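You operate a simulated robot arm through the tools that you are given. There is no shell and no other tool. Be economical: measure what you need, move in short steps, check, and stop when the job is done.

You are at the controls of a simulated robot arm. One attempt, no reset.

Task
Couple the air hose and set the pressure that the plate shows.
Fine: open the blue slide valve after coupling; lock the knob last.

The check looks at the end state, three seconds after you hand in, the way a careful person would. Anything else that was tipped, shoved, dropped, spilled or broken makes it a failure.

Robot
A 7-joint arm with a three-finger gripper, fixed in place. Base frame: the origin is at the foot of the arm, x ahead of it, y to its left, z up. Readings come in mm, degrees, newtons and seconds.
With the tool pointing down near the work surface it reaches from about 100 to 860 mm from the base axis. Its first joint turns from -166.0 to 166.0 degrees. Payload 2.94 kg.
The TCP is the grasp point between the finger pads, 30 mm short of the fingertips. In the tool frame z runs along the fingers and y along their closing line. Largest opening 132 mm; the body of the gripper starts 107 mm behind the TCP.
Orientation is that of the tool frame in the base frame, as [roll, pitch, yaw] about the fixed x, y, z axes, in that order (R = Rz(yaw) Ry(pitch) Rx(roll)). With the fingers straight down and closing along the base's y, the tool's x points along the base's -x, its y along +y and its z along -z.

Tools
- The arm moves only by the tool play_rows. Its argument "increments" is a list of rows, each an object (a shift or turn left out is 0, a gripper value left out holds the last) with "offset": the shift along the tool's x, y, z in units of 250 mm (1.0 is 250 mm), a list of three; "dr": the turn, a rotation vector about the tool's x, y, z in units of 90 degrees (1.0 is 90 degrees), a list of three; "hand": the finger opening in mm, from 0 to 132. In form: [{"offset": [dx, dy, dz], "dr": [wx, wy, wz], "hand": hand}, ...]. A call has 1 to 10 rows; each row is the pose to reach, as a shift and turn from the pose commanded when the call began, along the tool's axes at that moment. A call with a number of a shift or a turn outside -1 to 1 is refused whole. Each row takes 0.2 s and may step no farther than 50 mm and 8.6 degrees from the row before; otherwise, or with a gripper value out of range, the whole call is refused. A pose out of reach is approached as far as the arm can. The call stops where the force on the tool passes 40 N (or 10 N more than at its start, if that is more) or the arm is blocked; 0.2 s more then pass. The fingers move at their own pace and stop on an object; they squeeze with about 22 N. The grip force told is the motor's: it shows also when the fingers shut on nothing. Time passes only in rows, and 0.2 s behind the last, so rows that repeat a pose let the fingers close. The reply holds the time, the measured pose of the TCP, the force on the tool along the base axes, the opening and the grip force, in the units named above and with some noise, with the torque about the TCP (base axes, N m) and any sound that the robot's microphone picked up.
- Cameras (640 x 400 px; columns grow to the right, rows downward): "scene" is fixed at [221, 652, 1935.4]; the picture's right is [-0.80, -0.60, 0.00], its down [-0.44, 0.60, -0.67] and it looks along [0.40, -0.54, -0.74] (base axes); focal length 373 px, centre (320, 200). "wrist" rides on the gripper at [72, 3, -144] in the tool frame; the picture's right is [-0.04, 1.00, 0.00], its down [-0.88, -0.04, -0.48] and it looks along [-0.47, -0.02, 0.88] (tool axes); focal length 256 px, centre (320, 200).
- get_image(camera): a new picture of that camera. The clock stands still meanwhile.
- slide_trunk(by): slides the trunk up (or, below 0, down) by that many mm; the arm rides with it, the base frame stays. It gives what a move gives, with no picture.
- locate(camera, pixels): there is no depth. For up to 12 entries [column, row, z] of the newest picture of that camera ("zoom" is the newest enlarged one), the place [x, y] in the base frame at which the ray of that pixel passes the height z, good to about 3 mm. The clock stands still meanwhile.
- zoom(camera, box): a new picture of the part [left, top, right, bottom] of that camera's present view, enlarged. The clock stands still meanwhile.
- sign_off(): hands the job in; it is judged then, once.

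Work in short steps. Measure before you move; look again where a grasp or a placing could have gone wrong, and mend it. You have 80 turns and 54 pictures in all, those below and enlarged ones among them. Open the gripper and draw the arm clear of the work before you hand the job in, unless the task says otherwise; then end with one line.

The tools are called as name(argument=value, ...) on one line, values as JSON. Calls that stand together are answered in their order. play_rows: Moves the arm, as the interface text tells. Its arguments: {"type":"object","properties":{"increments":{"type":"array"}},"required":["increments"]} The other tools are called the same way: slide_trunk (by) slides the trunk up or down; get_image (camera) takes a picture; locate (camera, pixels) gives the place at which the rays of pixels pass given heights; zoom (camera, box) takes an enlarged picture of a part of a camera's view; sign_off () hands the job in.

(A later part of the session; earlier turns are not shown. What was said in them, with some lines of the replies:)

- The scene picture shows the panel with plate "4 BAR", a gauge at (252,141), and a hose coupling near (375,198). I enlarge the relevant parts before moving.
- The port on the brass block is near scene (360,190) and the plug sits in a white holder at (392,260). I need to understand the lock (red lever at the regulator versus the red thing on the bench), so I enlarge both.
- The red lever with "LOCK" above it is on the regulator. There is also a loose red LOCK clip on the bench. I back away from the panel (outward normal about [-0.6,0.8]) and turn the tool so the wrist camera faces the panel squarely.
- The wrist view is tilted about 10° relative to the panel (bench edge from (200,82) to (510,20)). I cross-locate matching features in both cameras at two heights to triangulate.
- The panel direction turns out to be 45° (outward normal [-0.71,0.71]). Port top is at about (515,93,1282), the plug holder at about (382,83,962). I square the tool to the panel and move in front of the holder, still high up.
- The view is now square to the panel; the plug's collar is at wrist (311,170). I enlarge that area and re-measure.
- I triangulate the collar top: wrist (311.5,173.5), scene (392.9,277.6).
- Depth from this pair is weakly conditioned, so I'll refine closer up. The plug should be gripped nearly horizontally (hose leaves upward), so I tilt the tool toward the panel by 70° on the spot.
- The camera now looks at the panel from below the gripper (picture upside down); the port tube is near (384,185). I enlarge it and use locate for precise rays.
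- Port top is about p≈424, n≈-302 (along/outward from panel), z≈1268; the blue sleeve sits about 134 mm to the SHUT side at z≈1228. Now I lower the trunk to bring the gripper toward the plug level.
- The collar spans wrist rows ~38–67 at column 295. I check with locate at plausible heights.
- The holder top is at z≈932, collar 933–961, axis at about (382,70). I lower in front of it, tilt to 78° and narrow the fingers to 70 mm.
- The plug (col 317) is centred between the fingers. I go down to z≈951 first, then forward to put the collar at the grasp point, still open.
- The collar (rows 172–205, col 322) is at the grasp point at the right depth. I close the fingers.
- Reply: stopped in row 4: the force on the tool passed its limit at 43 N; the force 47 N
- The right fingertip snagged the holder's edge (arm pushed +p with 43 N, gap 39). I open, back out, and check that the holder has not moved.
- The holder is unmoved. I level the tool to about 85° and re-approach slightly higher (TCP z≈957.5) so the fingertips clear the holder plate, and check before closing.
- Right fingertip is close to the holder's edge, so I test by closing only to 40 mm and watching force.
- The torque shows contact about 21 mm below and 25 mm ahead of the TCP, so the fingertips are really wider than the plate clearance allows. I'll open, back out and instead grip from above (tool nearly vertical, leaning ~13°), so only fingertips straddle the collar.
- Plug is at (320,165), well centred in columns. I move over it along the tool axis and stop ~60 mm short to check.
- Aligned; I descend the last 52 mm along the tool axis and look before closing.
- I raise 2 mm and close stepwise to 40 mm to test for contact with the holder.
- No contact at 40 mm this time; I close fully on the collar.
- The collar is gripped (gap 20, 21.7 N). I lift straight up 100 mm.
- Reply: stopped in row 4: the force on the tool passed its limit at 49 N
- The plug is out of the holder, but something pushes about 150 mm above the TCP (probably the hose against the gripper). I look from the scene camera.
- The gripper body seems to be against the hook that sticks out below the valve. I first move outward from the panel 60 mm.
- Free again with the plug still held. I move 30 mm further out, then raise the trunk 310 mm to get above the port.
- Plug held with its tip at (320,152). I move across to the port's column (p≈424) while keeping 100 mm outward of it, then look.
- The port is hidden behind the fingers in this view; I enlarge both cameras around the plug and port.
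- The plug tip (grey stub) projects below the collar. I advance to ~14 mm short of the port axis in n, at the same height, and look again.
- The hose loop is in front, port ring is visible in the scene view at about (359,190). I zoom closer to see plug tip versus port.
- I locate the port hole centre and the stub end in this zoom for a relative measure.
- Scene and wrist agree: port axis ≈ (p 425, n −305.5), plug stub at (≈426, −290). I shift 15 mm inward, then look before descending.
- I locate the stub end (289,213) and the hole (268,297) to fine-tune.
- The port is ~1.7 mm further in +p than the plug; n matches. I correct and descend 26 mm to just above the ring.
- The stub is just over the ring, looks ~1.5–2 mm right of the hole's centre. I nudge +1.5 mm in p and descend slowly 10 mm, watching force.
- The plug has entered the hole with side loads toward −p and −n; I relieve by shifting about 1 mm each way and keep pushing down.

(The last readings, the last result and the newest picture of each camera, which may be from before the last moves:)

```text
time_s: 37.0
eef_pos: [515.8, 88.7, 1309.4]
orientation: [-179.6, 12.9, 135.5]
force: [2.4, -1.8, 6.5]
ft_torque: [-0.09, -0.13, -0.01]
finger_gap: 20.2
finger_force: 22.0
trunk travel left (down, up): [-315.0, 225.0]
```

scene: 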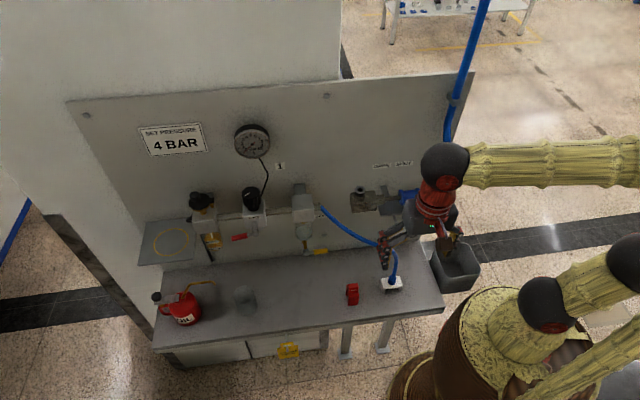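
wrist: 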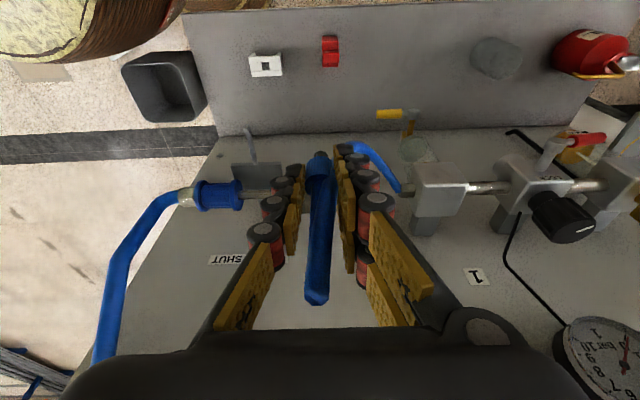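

It slides in freely (z 1309, 6.5 N). I keep pushing until it seats.

play_rows(increments=[{"offset": [0.0044, 0, 0.0195]}, {"offset": [0.0089, 0, 0.039]}, {"offset": [0.0133, 0, 0.0585]}, {"offset": [0.0133, 0, 0.0585]}])

zoom(camera="scene", box=[330, 150, 400, 210])

```text
time_s: 38.0
eef_pos: [514.4, 86.8, 1296.9]
orientation: [-180.0, 13.1, 135.4]
force: [-5.2, -2.2, 9.6]
ft_torque: [-0.22, 0.23, -0.03]
finger_gap: 20.0
finger_force: 22.1
trunk travel left (down, up): [-315.0, 225.0]
stopped in row 4: the force on the tool passed its limit at 41 N (the readings are from after the stop); the commanded pose is now the measured one
```

```text
6.67 times, centred on (365, 180) of scene
```

zoom: 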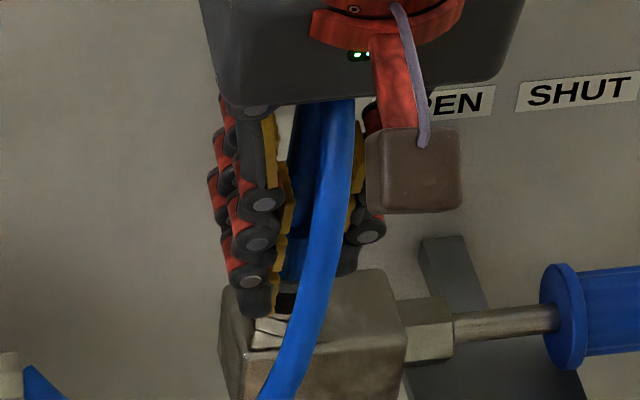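

It stopped at z≈1297 with 41 N and the grey ring is no longer visible. I push once more slightly to see whether it is truly seated.

play_rows(increments=[{"offset": [0.001, 0, 0.006]}, {"offset": [0.0025, 0, 0.012]}, {"offset": [0.004, 0, 0.018]}, {"offset": [0.005, 0, 0.024]}])

```text
time_s: 38.9
eef_pos: [513.7, 87.6, 1297.3]
orientation: [179.8, 13.3, 135.3]
force: [-13.2, -2.4, 13.6]
ft_torque: [-0.26, 0.59, -0.17]
finger_gap: 19.9
finger_force: 22.1
trunk travel left (down, up): [-315.0, 225.0]
stopped in row 4: the force on the tool passed its limit at 42 N (the readings are from after the stop); the commanded pose is now the measured one
```

Hard stop at the same height. A small upward tug (3 mm) tells whether it is latched.

play_rows(increments=[{"offset": [-0.001, 0, -0.006]}, {"offset": [-0.003, 0, -0.012]}, {"offset": [-0.003, 0, -0.012]}])

```text
time_s: 39.6
eef_pos: [514.9, 86.5, 1297.6]
orientation: [179.9, 13.2, 135.4]
force: [-17.1, -5.5, -4.0]
ft_torque: [-0.13, 0.71, -0.13]
finger_gap: 20.3
finger_force: 22.6
trunk travel left (down, up): [-315.0, 225.0]
```

The upward tug is resisted (z barely changed), so it appears latched. I release and withdraw upward along the tool axis.

play_rows(increments=[{"hand": 80}, {"hand": 80}, {"hand": 80}, {"hand": 80}, {"offset": [0, 0, -0.1], "hand": 80}, {"offset": [0, 0, -0.25], "hand": 80}, {"offset": [0, 0, -0.42], "hand": 80}, {"offset": [0.1, 0, -0.5], "hand": 80}, {"offset": [0.25, 0, -0.55], "hand": 80}])

zoom(camera="scene", box=[200, 110, 440, 260])

```text
time_s: 41.6
eef_pos: [451.8, 152.9, 1419.1]
orientation: [179.7, 13.3, 135.3]
force: [0.6, 0.2, 0.5]
ft_torque: [-0.02, -0.02, 0.03]
finger_gap: 80.0
finger_force: 0.0
trunk travel left (down, up): [-315.0, 225.0]
```

```text
2.67 times, centred on (320, 185) of scene
```

zoom: 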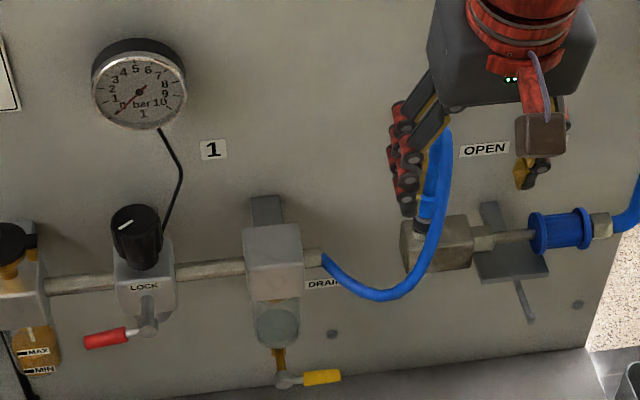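

The plug stands in the port. Next the sleeve valve: I'll push its left flange toward OPEN (+p) with closed fingers from the front. First I move out in front and tilt to ~80°, closing the hand.

play_rows(increments=[{"offset": [0.18, 0, 0], "hand": 0}, {"offset": [0.36, -0.05, 0], "dr": [0, -0.09, 0]}, {"offset": [0.44, -0.2, 0.05], "dr": [0, -0.18, 0]}, {"offset": [0.446, -0.36, 0.1], "dr": [0, -0.27, 0]}, {"offset": [0.446, -0.46, 0.2], "dr": [0, -0.36, 0]}, {"offset": [0.446, -0.56, 0.3], "dr": [0, -0.45, 0]}, {"offset": [0.446, -0.62, 0.4], "dr": [0, -0.54, 0]}, {"offset": [0.446, -0.68, 0.5], "dr": [0, -0.63, 0]}, {"offset": [0.446, -0.72, 0.52], "dr": [0, -0.72, 0]}, {"offset": [0.446, -0.72, 0.52], "dr": [0, -0.741, 0]}])

get_image(camera="wrist")

```text
time_s: 43.9
eef_pos: [269.0, 80.3, 1265.3]
orientation: [178.1, 80.1, 133.6]
force: [-0.3, 0.2, 0.0]
ft_torque: [-0.02, -0.01, -0.04]
finger_gap: 0.3
finger_force: 21.7
trunk travel left (down, up): [-315.0, 225.0]
```

```text
9 pictures are left
```

wrist: 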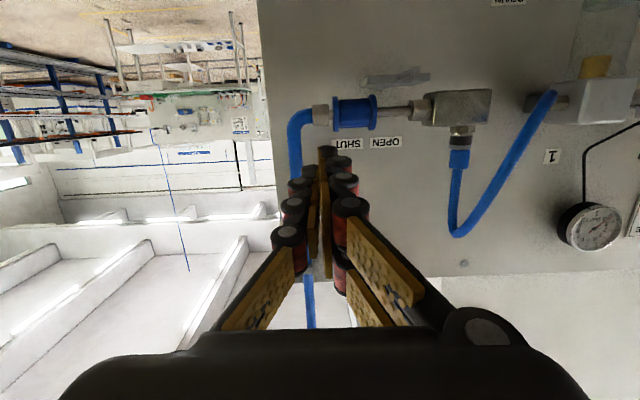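

The sleeve (333–377, row 112) spans p≈263–316 at z≈1219, the fist is at p≈247, just left of it. I lower to its height and advance so the fingertips stop beside the left flange, in front of the nut.

play_rows(increments=[{"offset": [0.076, 0, 0.1]}, {"offset": [0.076, 0, 0.22]}, {"offset": [0.076, 0, 0.34]}, {"offset": [0.076, 0, 0.45]}, {"offset": [0.076, 0, 0.5]}, {"offset": [0.076, 0, 0.529]}, {"offset": [0.076, 0, 0.529]}])

zoom(camera="wrist", box=[240, 90, 480, 240])

```text
time_s: 45.5
eef_pos: [358.5, -8.6, 1223.2]
orientation: [178.6, 80.0, 134.1]
force: [0.1, 0.5, 0.5]
ft_torque: [-0.03, -0.03, -0.04]
finger_gap: 0.3
finger_force: 22.4
trunk travel left (down, up): [-315.0, 225.0]
```

```text
2.67 times, centred on (360, 165) of wrist
```

zoom: 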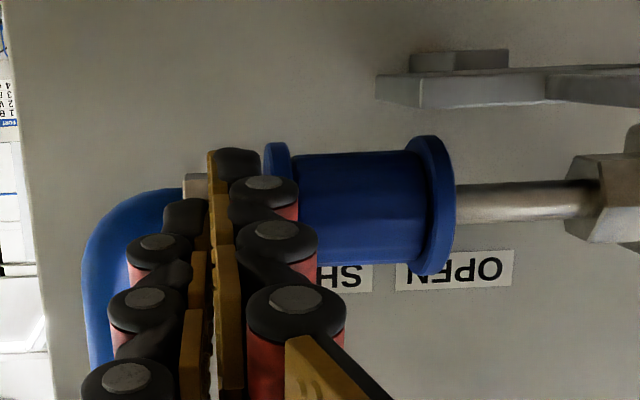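

The fingertips sit right at the left flange. I push along +p in small steps; the force will show contact and the end stop.

play_rows(increments=[{"offset": [-0.012, 0, 0.01]}, {"offset": [-0.012, 0.025, 0.01]}, {"offset": [-0.012, 0.05, 0.01]}, {"offset": [-0.012, 0.075, 0.01]}, {"offset": [-0.012, 0.1, 0.01]}, {"offset": [-0.012, 0.1, 0.01]}])

zoom(camera="wrist", box=[240, 90, 480, 240])

```text
time_s: 46.9
eef_pos: [379.4, 5.3, 1225.2]
orientation: [178.5, 79.9, 134.0]
force: [-5.5, 0.8, -1.4]
ft_torque: [0.04, 0.03, -0.07]
finger_gap: 6.1
finger_force: 28.9
trunk travel left (down, up): [-315.0, 225.0]
```

```text
2.67 times, centred on (360, 165) of wrist
```

zoom: 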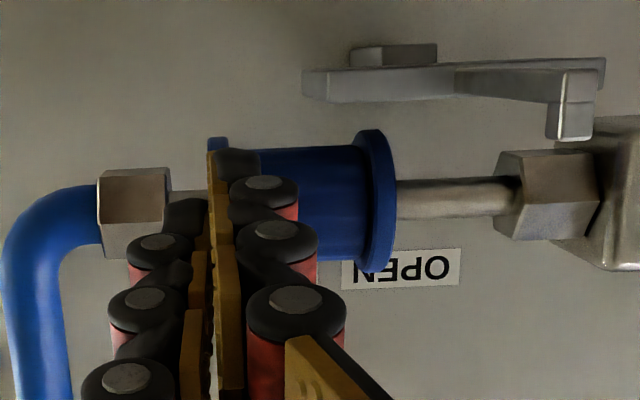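

The sleeve is moving (pipe now visible between nut and sleeve). I continue to the end stop.

play_rows(increments=[{"offset": [0, 0.025, 0]}, {"offset": [0, 0.05, 0]}, {"offset": [0, 0.075, 0]}, {"offset": [0, 0.1, 0]}, {"offset": [0, 0.12, 0]}, {"offset": [0, 0.14, 0]}, {"offset": [0, 0.15, 0]}])

get_image(camera="wrist")

```text
time_s: 48.2
eef_pos: [395.5, 22.0, 1226.8]
orientation: [-179.1, 80.1, 135.5]
force: [-20.6, -12.9, 9.0]
ft_torque: [-0.48, -0.32, -0.56]
finger_gap: 6.0
finger_force: 29.2
trunk travel left (down, up): [-315.0, 225.0]
stopped in row 6: the force on the tool passed its limit at 44 N (the readings are from after the stop); the commanded pose is now the measured one
```

```text
6 pictures are left
```

wrist: 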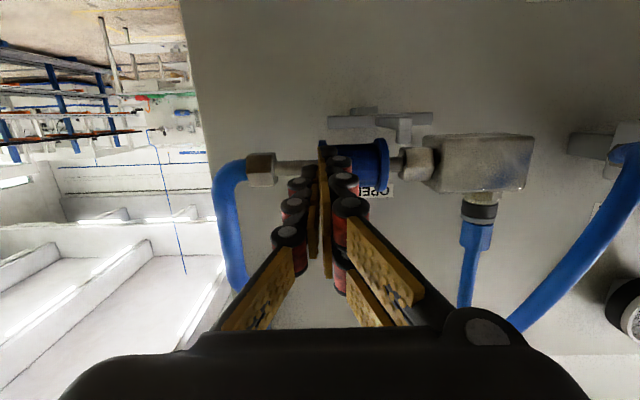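

Contact is at the fingertips (torque agrees), with about 10 mm of pipe still showing on the right. I push once more to tell a jam from an end stop.

play_rows(increments=[{"offset": [0, 0.0, 0]}, {"offset": [0, 0.02, 0]}, {"offset": [0, 0.04, 0]}, {"offset": [0, 0.06, 0]}])

```text
time_s: 48.7
eef_pos: [394.5, 21.3, 1227.1]
orientation: [-178.4, 80.3, 135.9]
force: [-21.7, -10.5, 12.3]
ft_torque: [-0.5, -0.4, -0.53]
finger_gap: 6.0
finger_force: 29.0
trunk travel left (down, up): [-315.0, 225.0]
stopped in row 2: the force on the tool passed its limit at 43 N (the readings are from after the stop); the commanded pose is now the measured one
```

Firm end stop: the sleeve moved ~36 mm to OPEN. I retreat from it, rise and travel along the panel toward the regulator knob (≈ p 691, n −310, top z≈1299), easing the tilt to 40°.

play_rows(increments=[{"offset": [0, -0.02, 0]}, {"offset": [0, -0.02, -0.18]}, {"offset": [0, -0.02, -0.36]}, {"offset": [0, -0.02, -0.54]}, {"offset": [-0.1, 0.14, -0.54], "dr": [-0.002, 0.074, 0]}, {"offset": [-0.2, 0.3, -0.54], "dr": [-0.004, 0.148, 0]}, {"offset": [-0.3, 0.46, -0.54], "dr": [-0.006, 0.222, 0]}, {"offset": [-0.4, 0.62, -0.54], "dr": [-0.008, 0.296, 0]}, {"offset": [-0.5, 0.78, -0.54], "dr": [-0.008, 0.37, 0], "hand": 90}, {"offset": [-0.6, 0.94, -0.54], "dr": [-0.008, 0.444, 0], "hand": 90}])

```text
time_s: 50.9
eef_pos: [491.1, 268.1, 1393.9]
orientation: [-179.9, 40.0, 135.3]
force: [0.6, 0.5, 0.2]
ft_torque: [-0.04, 0.02, -0.03]
finger_gap: 40.1
finger_force: 0.0
trunk travel left (down, up): [-315.0, 225.0]
```

I continue to in front of the knob (p≈691), staying back, and take a wrist picture to measure it.

play_rows(increments=[{"offset": [-0.04, 0.16, 0.03], "hand": 90}, {"offset": [-0.09, 0.32, 0.06], "hand": 90}, {"offset": [-0.13, 0.48, 0.09], "hand": 90}, {"offset": [-0.175, 0.616, 0.115], "hand": 90}, {"offset": [-0.175, 0.616, 0.115], "hand": 90}])

get_image(camera="wrist")

```text
time_s: 52.1
eef_pos: [636.7, 341.9, 1402.6]
orientation: [179.9, 40.0, 135.1]
force: [-1.1, -0.2, 1.1]
ft_torque: [0.04, 0.01, -0.01]
finger_gap: 89.7
finger_force: 0.0
trunk travel left (down, up): [-315.0, 225.0]
```

```text
5 pictures are left
```

wrist: 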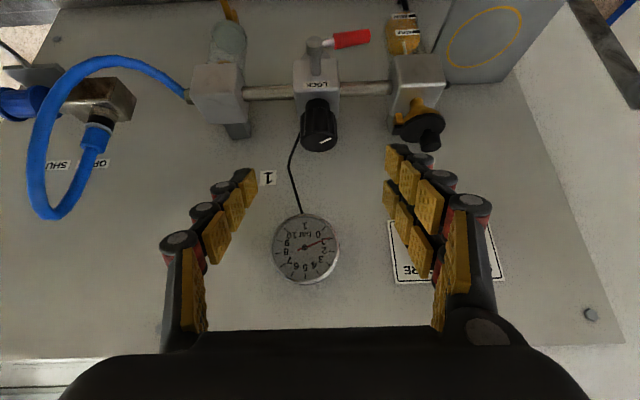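

Now the gauge needle has risen to just under 1 (wrist (333,238)), so air is through. The knob is at about p 691.5, n −310, z 1247–1296. I pre-turn the tool 30° counter-clockwise about the vertical with opening 62, then approach along the tool axis.

play_rows(increments=[{"offset": [-0.014, -0.042, 0.029], "dr": [-0.0536, 0, -0.0638], "hand": 62}, {"offset": [-0.028, -0.084, 0.058], "dr": [-0.107, 0, -0.1277], "hand": 62}, {"offset": [-0.042, -0.126, 0.086], "dr": [-0.1607, 0, -0.1915], "hand": 62}, {"offset": [-0.056, -0.169, 0.115], "dr": [-0.2143, 0, -0.2553], "hand": 62}, {"offset": [-0.056, -0.169, 0.115], "dr": [-0.2143, 0, -0.2553], "hand": 62}])

```text
time_s: 53.3
eef_pos: [630.0, 289.1, 1387.6]
orientation: [-179.9, 40.0, 165.3]
force: [-0.4, -0.3, 0.4]
ft_torque: [-0.01, 0.0, 0.01]
finger_gap: 62.3
finger_force: 0.1
trunk travel left (down, up): [-315.0, 225.0]
```

Pose is as planned within 3 mm; I correct and go in along the tool axis.

play_rows(increments=[{"offset": [0.004, 0.007, 0.13]}, {"offset": [0.004, 0.007, 0.26]}, {"offset": [0.004, 0.007, 0.36]}, {"offset": [0.004, 0.007, 0.44]}, {"offset": [0.004, 0.007, 0.506]}, {"offset": [0.004, 0.007, 0.506]}])

```text
time_s: 54.7
eef_pos: [706.7, 270.9, 1291.5]
orientation: [-180.0, 40.3, 165.2]
force: [0.6, 0.9, -0.7]
ft_torque: [0.0, 0.02, -0.02]
finger_gap: 62.1
finger_force: 0.1
trunk travel left (down, up): [-315.0, 225.0]
```

No contact; I close on the knob.

play_rows(increments=[{"hand": 45}, {"hand": 20}, {"hand": 20}, {"hand": 20}, {"hand": 20}])

```text
time_s: 55.9
eef_pos: [706.6, 269.9, 1291.4]
orientation: [180.0, 40.1, 165.1]
force: [-3.4, -10.0, 0.0]
ft_torque: [0.38, -0.18, -0.01]
finger_gap: 40.2
finger_force: 45.0
trunk travel left (down, up): [-315.0, 225.0]
```

Knob gripped (gap 40). I turn clockwise (seen from above) 60° about the vertical axis.

play_rows(increments=[{"dr": [0.0537, 0, 0.0637]}, {"dr": [0.1075, 0, 0.1273]}, {"dr": [0.1612, 0, 0.191]}, {"dr": [0.215, 0, 0.2547]}, {"dr": [0.2687, 0, 0.3183]}, {"dr": [0.3225, 0, 0.382]}, {"dr": [0.3762, 0, 0.4457]}, {"dr": [0.43, 0, 0.5093]}, {"dr": [0.43, 0, 0.5093]}])

```text
time_s: 57.9
eef_pos: [707.6, 270.0, 1292.0]
orientation: [-179.9, 40.2, 105.3]
force: [-14.1, -12.5, -15.3]
ft_torque: [-0.28, -0.59, -0.02]
finger_gap: 40.7
finger_force: 45.1
trunk travel left (down, up): [-315.0, 225.0]
```

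The tool now leans to +p, so the gauge may be visible from the scene camera; I zoom there.

zoom(camera="scene", box=[225, 115, 285, 165])

```text
8.00 times, centred on (255, 140) of scene
```

zoom: 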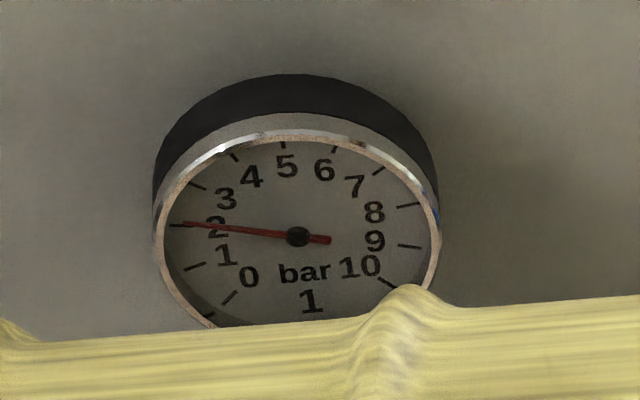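

The gauge reads about 2.05 with 60° turned, so roughly 50° per bar. I turn 30° more, then open slightly, swing back 90° around the knob and regrip.

play_rows(increments=[{"dr": [0.0537, 0, 0.0637]}, {"dr": [0.1075, 0, 0.1273]}, {"dr": [0.1612, 0, 0.191]}, {"dr": [0.215, 0, 0.2547]}, {"dr": [0.215, 0, 0.2547]}, {"dr": [0.215, 0, 0.2547], "hand": 56}, {"dr": [0.215, 0, 0.2547], "hand": 56}, {"dr": [0.215, 0, 0.2547], "hand": 56}])

```text
time_s: 58.9
eef_pos: [707.0, 268.6, 1290.1]
orientation: [178.2, 39.3, 81.0]
force: [19.7, 11.0, -2.0]
ft_torque: [1.05, -0.7, 0.02]
finger_gap: 40.9
finger_force: 45.1
out of reach, approached as far as the arm can: row 3, 4
trunk travel left (down, up): [-315.0, 225.0]
stopped in row 4: the force on the tool passed its limit at 66 N (the readings are from after the stop); the commanded pose is now the measured one
```

The arm hit a reach limit at yaw 81° (24° turned). I open here.

play_rows(increments=[{"hand": 56}, {"hand": 56}, {"hand": 56}])

```text
time_s: 59.7
eef_pos: [703.5, 265.6, 1292.7]
orientation: [178.4, 39.4, 80.9]
force: [-0.2, 0.0, -0.5]
ft_torque: [0.01, 0.02, -0.04]
finger_gap: 55.9
finger_force: 0.1
trunk travel left (down, up): [-315.0, 225.0]
```

Free. I recentre on the knob axis (707,270) and swing back 82° counter-clockwise with the fingers open around the knob.

play_rows(increments=[{"offset": [0.0176, 0.011, -0.009], "dr": [-0.056, 0, -0.0704]}, {"offset": [0.0176, 0.011, -0.009], "dr": [-0.112, 0, -0.1408]}, {"offset": [0.0176, 0.011, -0.009], "dr": [-0.168, 0, -0.2112]}, {"offset": [0.0176, 0.011, -0.009], "dr": [-0.224, 0, -0.2816]}, {"offset": [0.0176, 0.011, -0.009], "dr": [-0.28, 0, -0.352]}, {"offset": [0.0176, 0.011, -0.009], "dr": [-0.336, 0, -0.4224]}, {"offset": [0.0176, 0.011, -0.009], "dr": [-0.392, 0, -0.4928]}, {"offset": [0.0176, 0.011, -0.009], "dr": [-0.448, 0, -0.5632]}, {"offset": [0.0176, 0.011, -0.009], "dr": [-0.504, 0, -0.6336]}, {"offset": [0.0176, 0.011, -0.009], "dr": [-0.56, 0, -0.704]}])

```text
time_s: 61.9
eef_pos: [707.5, 270.1, 1291.4]
orientation: [-179.0, 40.1, 163.6]
force: [0.5, 0.0, 0.3]
ft_torque: [0.02, 0.03, 0.04]
finger_gap: 55.9
finger_force: 0.0
trunk travel left (down, up): [-315.0, 225.0]
```

Back at yaw 164° without contact. I regrip and turn clockwise 60°.

play_rows(increments=[{"hand": 20}, {"hand": 20}, {"hand": 20}])

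play_rows(increments=[{"dr": [0.0537, 0, 0.0637]}, {"dr": [0.1075, 0, 0.1273]}, {"dr": [0.1612, 0, 0.191]}, {"dr": [0.215, 0, 0.2547]}, {"dr": [0.2687, 0, 0.3183]}, {"dr": [0.3225, 0, 0.382]}, {"dr": [0.3762, 0, 0.4457]}, {"dr": [0.43, 0, 0.5093]}, {"dr": [0.43, 0, 0.5093]}])

zoom(camera="scene", box=[225, 115, 285, 165])

```text
time_s: 62.7
eef_pos: [706.4, 269.7, 1289.5]
orientation: [-178.8, 39.9, 163.6]
force: [-3.4, -6.7, -1.6]
ft_torque: [0.37, -0.15, 0.01]
finger_gap: 40.9
finger_force: 33.3
trunk travel left (down, up): [-315.0, 225.0]
```

```text
time_s: 64.7
eef_pos: [706.7, 270.1, 1290.9]
orientation: [-179.2, 40.8, 103.5]
force: [-0.1, -2.3, -6.9]
ft_torque: [-0.09, -0.77, 0.02]
finger_gap: 40.8
finger_force: 44.7
trunk travel left (down, up): [-315.0, 225.0]
```

```text
8.00 times, centred on (255, 140) of scene
```

zoom: 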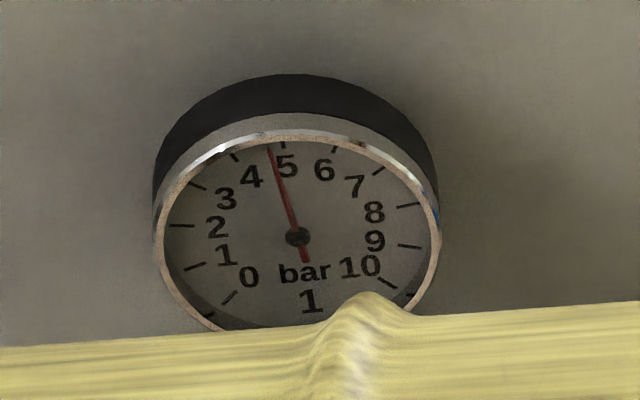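

It reads about 4.69; the last 84° gave 2.64 bar, i.e. 0.0314 bar/°. I turn back 22° and check.

play_rows(increments=[{"dr": [-0.0532, 0, -0.0617]}, {"dr": [-0.1065, 0, -0.1233]}, {"dr": [-0.1597, 0, -0.185]}, {"dr": [-0.1597, 0, -0.185]}])

zoom(camera="scene", box=[225, 115, 285, 165])

```text
time_s: 65.7
eef_pos: [707.1, 269.9, 1291.0]
orientation: [-179.3, 40.4, 125.5]
force: [-5.0, -3.3, -8.3]
ft_torque: [0.53, -0.58, 0.01]
finger_gap: 40.5
finger_force: 44.4
trunk travel left (down, up): [-315.0, 225.0]
```

```text
8.00 times, centred on (255, 140) of scene
```

zoom: 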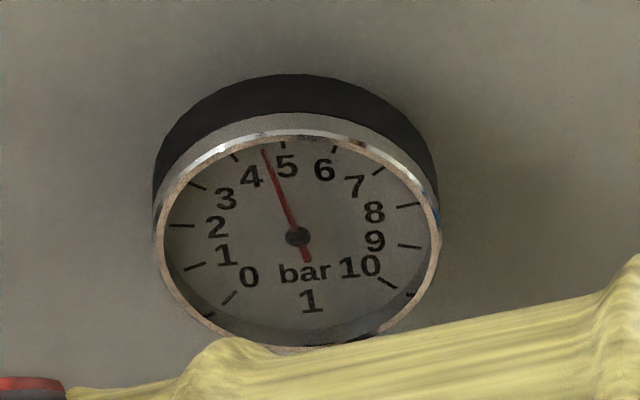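

Only 4.59 now: likely the gauge lags. I hold still for about 4.4 s to let it settle before reading again (2 pictures left).

play_rows(increments=[{}, {}, {}, {}, {}, {}, {}, {}, {}, {}])

play_rows(increments=[{}, {}, {}, {}, {}, {}, {}, {}, {}, {}])

zoom(camera="scene", box=[205, 115, 285, 240])

```text
time_s: 67.9
eef_pos: [706.9, 270.5, 1290.9]
orientation: [-179.2, 40.5, 125.5]
force: [-7.0, -1.7, -11.9]
ft_torque: [0.58, -0.57, -0.01]
finger_gap: 40.4
finger_force: 44.8
trunk travel left (down, up): [-315.0, 225.0]
```

```text
time_s: 70.1
eef_pos: [706.8, 269.6, 1291.3]
orientation: [-179.2, 40.6, 125.5]
force: [-7.7, -3.0, -14.1]
ft_torque: [0.62, -0.57, -0.02]
finger_gap: 40.2
finger_force: 44.9
trunk travel left (down, up): [-315.0, 225.0]
```

```text
3.20 times, centred on (245, 178) of scene
```

zoom: 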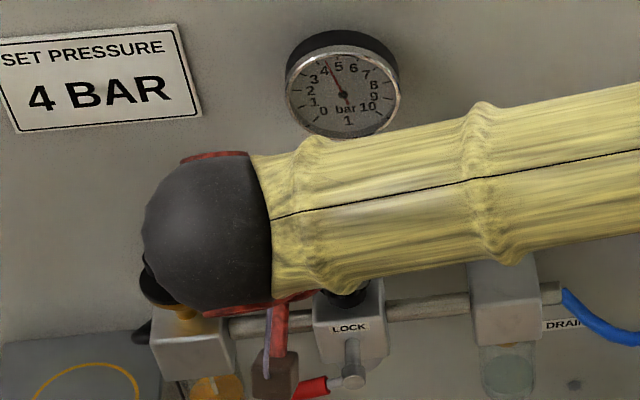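

Settled, it reads about 4.48. The data fit ≈0.031 bar/° with lag, so I turn back another 15.5°, hold, and open the hand.

play_rows(increments=[{"dr": [-0.056, 0, -0.0655]}, {"dr": [-0.112, 0, -0.131]}, {"dr": [-0.112, 0, -0.131]}, {"dr": [-0.112, 0, -0.131]}, {"dr": [-0.112, 0, -0.131], "hand": 62}, {"dr": [-0.112, 0, -0.131], "hand": 62}, {"dr": [-0.112, 0, -0.131], "hand": 62}])

```text
time_s: 71.7
eef_pos: [707.0, 270.3, 1291.1]
orientation: [-179.3, 40.4, 140.9]
force: [0.0, -0.6, 0.0]
ft_torque: [-0.03, -0.02, 0.03]
finger_gap: 62.4
finger_force: 0.0
trunk travel left (down, up): [-315.0, 225.0]
```

Knob released. I retreat along the tool axis, square up, wait for the gauge and use the last picture on gauge plus lever together.

play_rows(increments=[{"offset": [0, 0, -0.15]}, {"offset": [0, 0, -0.3]}, {"offset": [0, 0, -0.45]}, {"offset": [0, 0, -0.6], "dr": [0.0425, 0, 0.05]}, {"offset": [0, 0, -0.6], "dr": [0.0425, 0, 0.05]}, {"offset": [0, 0, -0.6], "dr": [0.0425, 0, 0.05]}, {"offset": [0, 0, -0.6], "dr": [0.0425, 0, 0.05]}, {"offset": [0, 0, -0.6], "dr": [0.0425, 0, 0.05]}, {"offset": [0, 0, -0.6], "dr": [0.0425, 0, 0.05]}, {"offset": [0, 0, -0.6], "dr": [0.0425, 0, 0.05]}])

zoom(camera="wrist", box=[240, 20, 420, 290])

```text
time_s: 73.9
eef_pos: [631.3, 332.2, 1407.9]
orientation: [-179.3, 40.4, 135.0]
force: [-0.1, 0.4, 0.0]
ft_torque: [0.02, 0.0, 0.01]
finger_gap: 62.0
finger_force: 0.1
trunk travel left (down, up): [-315.0, 225.0]
```

```text
1.48 times, centred on (330, 155) of wrist
```

zoom: 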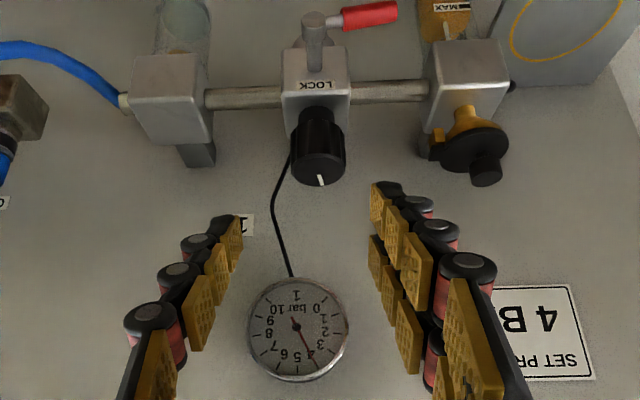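

The needle sits on 4 (zoom (317,365) through the "4"). The lock lever's shaft end is at about p 691, n −240, z 1220 with the handle pointing +p (p 711–748). I close the hand, and go below and in front of the handle to swing it up toward the LOCK label.

play_rows(increments=[{"offset": [0.14, 0, -0.118], "hand": 0}, {"offset": [0.279, 0, -0.237], "dr": [0, -0.05, 0]}, {"offset": [0.4, 0.05, -0.095], "dr": [0, -0.12, 0]}, {"offset": [0.515, 0.09, 0.04], "dr": [0, -0.2, 0]}, {"offset": [0.63, 0.13, 0.178], "dr": [0, -0.28, 0]}, {"offset": [0.745, 0.17, 0.313], "dr": [0, -0.36, 0]}, {"offset": [0.864, 0.215, 0.451], "dr": [0, -0.44, 0]}, {"offset": [0.864, 0.215, 0.451], "dr": [0, -0.44, 0]}])

```text
time_s: 75.7
eef_pos: [606.2, 433.9, 1179.1]
orientation: [-177.3, 80.1, 137.4]
force: [0.2, 0.5, 0.5]
ft_torque: [-0.01, 0.0, -0.01]
finger_gap: 0.0
finger_force: 21.5
trunk travel left (down, up): [-315.0, 225.0]
```

In position below the handle (z 1179, p 735). I advance 104 mm toward the panel under the handle.

play_rows(increments=[{"offset": [-0.024, 0, 0.137]}, {"offset": [-0.048, 0, 0.274]}, {"offset": [-0.0716, 0, 0.41]}, {"offset": [-0.0716, 0, 0.41]}])

```text
time_s: 76.7
eef_pos: [678.0, 361.2, 1176.8]
orientation: [-176.8, 80.1, 137.6]
force: [0.0, -0.8, -0.8]
ft_torque: [0.02, 0.02, 0.02]
finger_gap: 0.0
finger_force: 22.4
trunk travel left (down, up): [-315.0, 225.0]
```

Clear. I raise 24 mm in small steps to feel for the handle.

play_rows(increments=[{"offset": [-0.024, 0, -0.004]}, {"offset": [-0.047, 0, -0.008]}, {"offset": [-0.071, 0, -0.0125]}, {"offset": [-0.0945, 0, -0.0165]}, {"offset": [-0.0945, 0, -0.0165]}])

```text
time_s: 77.6
eef_pos: [675.1, 359.1, 1186.4]
orientation: [-171.5, 79.4, 143.0]
force: [-2.1, 2.0, -10.7]
ft_torque: [0.08, 0.24, 0.04]
finger_gap: 0.0
finger_force: 21.4
trunk travel left (down, up): [-315.0, 225.0]
stopped in row 4: the force on the tool passed its limit at 46 N (the readings are from after the stop); the commanded pose is now the measured one
```

Upward is a hard stop (46 N, contact at the handle). So the lever must go down; I back out, rise, and come in above the handle.

play_rows(increments=[{"offset": [0.0315, 0, 0.006]}, {"offset": [0.066, 0, -0.18]}, {"offset": [0.101, 0, -0.368]}, {"offset": [-0.064, 0, -0.4], "dr": [-0.007, 0, 0.015]}, {"offset": [-0.229, 0, -0.43], "dr": [-0.007, 0, 0.015]}, {"offset": [-0.264, 0.012, -0.24], "dr": [-0.007, 0, 0.015]}, {"offset": [-0.299, 0.024, -0.056], "dr": [-0.007, 0, 0.015]}, {"offset": [-0.299, 0.024, -0.056], "dr": [-0.007, 0, 0.015]}])

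```text
time_s: 79.4
eef_pos: [679.8, 365.3, 1266.2]
orientation: [179.4, 79.7, 134.4]
force: [-1.0, 0.4, 0.1]
ft_torque: [-0.03, -0.02, 0.01]
finger_gap: 0.0
finger_force: 22.3
trunk travel left (down, up): [-315.0, 225.0]
```

Above the handle now. I lower 32 mm in small steps and watch the force.

play_rows(increments=[{"offset": [0.03, 0, 0.0055]}, {"offset": [0.06, 0, 0.011]}, {"offset": [0.08, 0, 0.0145]}, {"offset": [0.1, 0, 0.018]}, {"offset": [0.126, 0, 0.023]}, {"offset": [0.126, 0, 0.023]}])

```text
time_s: 80.8
eef_pos: [682.0, 365.7, 1233.7]
orientation: [179.4, 79.5, 134.4]
force: [-0.4, 0.4, 0.2]
ft_torque: [0.02, -0.03, -0.01]
finger_gap: 0.0
finger_force: 22.6
trunk travel left (down, up): [-315.0, 225.0]
```

No contact yet; I continue down carefully.

play_rows(increments=[{"offset": [0.024, 0, 0.0043]}, {"offset": [0.047, 0, 0.0086]}, {"offset": [0.071, 0, 0.013]}, {"offset": [0.0945, 0, 0.017]}, {"offset": [0.118, 0, 0.0215]}, {"offset": [0.142, 0, 0.026]}, {"offset": [0.142, 0, 0.026]}])

```text
time_s: 82.4
eef_pos: [683.4, 365.1, 1197.1]
orientation: [179.2, 79.5, 134.3]
force: [0.0, -0.5, 0.1]
ft_torque: [-0.03, -0.01, -0.01]
finger_gap: 0.3
finger_force: 22.2
trunk travel left (down, up): [-315.0, 225.0]
```

The handle yields downward with almost no force, which fits a lever with its stop at the open side. I follow the arc: down and then toward the shaft's vertical line.

play_rows(increments=[{"offset": [0.0394, 0, 0.0073]}, {"offset": [0.0787, -0.024, 0.0145]}, {"offset": [0.102, -0.056, 0.019]}, {"offset": [0.11, -0.088, 0.0204]}, {"offset": [0.11, -0.112, 0.0204]}, {"offset": [0.11, -0.112, 0.0204]}])

```text
time_s: 83.8
eef_pos: [662.6, 345.0, 1169.6]
orientation: [179.4, 79.6, 134.2]
force: [-0.2, 0.5, 0.5]
ft_torque: [-0.01, -0.01, 0.02]
finger_gap: 0.1
finger_force: 22.4
trunk travel left (down, up): [-315.0, 225.0]
```

No load yet. I continue toward −p in small steps to feel for the lever or its stop.

play_rows(increments=[{"offset": [0, -0.02, 0]}, {"offset": [0, -0.04, 0]}, {"offset": [0, -0.06, 0]}, {"offset": [0, -0.08, 0]}, {"offset": [0, -0.08, 0]}])

```text
time_s: 84.6
eef_pos: [657.6, 340.9, 1170.8]
orientation: [177.0, 79.5, 132.9]
force: [16.6, 15.2, -6.9]
ft_torque: [0.11, 0.14, 0.55]
finger_gap: 0.4
finger_force: 21.9
trunk travel left (down, up): [-315.0, 225.0]
stopped in row 3: the force on the tool passed its limit at 44 N (the readings are from after the stop); the commanded pose is now the measured one
```

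Firm stop at p≈696 at the fingertips: the lever is hanging straight down at its end stop, i.e. locked. I ease off, withdraw and open the hand.

play_rows(increments=[{"offset": [0, 0.03, 0]}, {"offset": [0, 0.06, 0]}, {"offset": [0, 0.06, -0.18]}, {"offset": [0, 0.06, -0.36]}, {"offset": [0, 0.06, -0.54]}, {"offset": [0, 0.06, -0.7]}, {"offset": [-0.15, 0.06, -0.74], "hand": 60}, {"offset": [-0.3, 0.06, -0.74], "hand": 60}, {"offset": [-0.3, 0.06, -0.74], "hand": 60}])

```text
time_s: 86.6
eef_pos: [545.7, 466.6, 1277.8]
orientation: [177.3, 79.5, 132.8]
force: [0.0, -0.5, -0.1]
ft_torque: [0.01, -0.01, -0.01]
finger_gap: 55.1
finger_force: 0.0
trunk travel left (down, up): [-315.0, 225.0]
```

The arm is clear and unloaded and the hand is open. The hose is coupled, the valve is open, the gauge last read about 4 bar, and the lever was pushed to its stop. I hand in.

sign_off()

```text
The job is handed in.
```

I coupled the hose, opened the blue slide valve, set the gauge to about 4 bar and swung the lock lever down to its stop last. I had no pictures left after setting the pressure, so the lever's final position is judged by feel only. The upward direction was blocked, and downward it moved freely to a firm stop.
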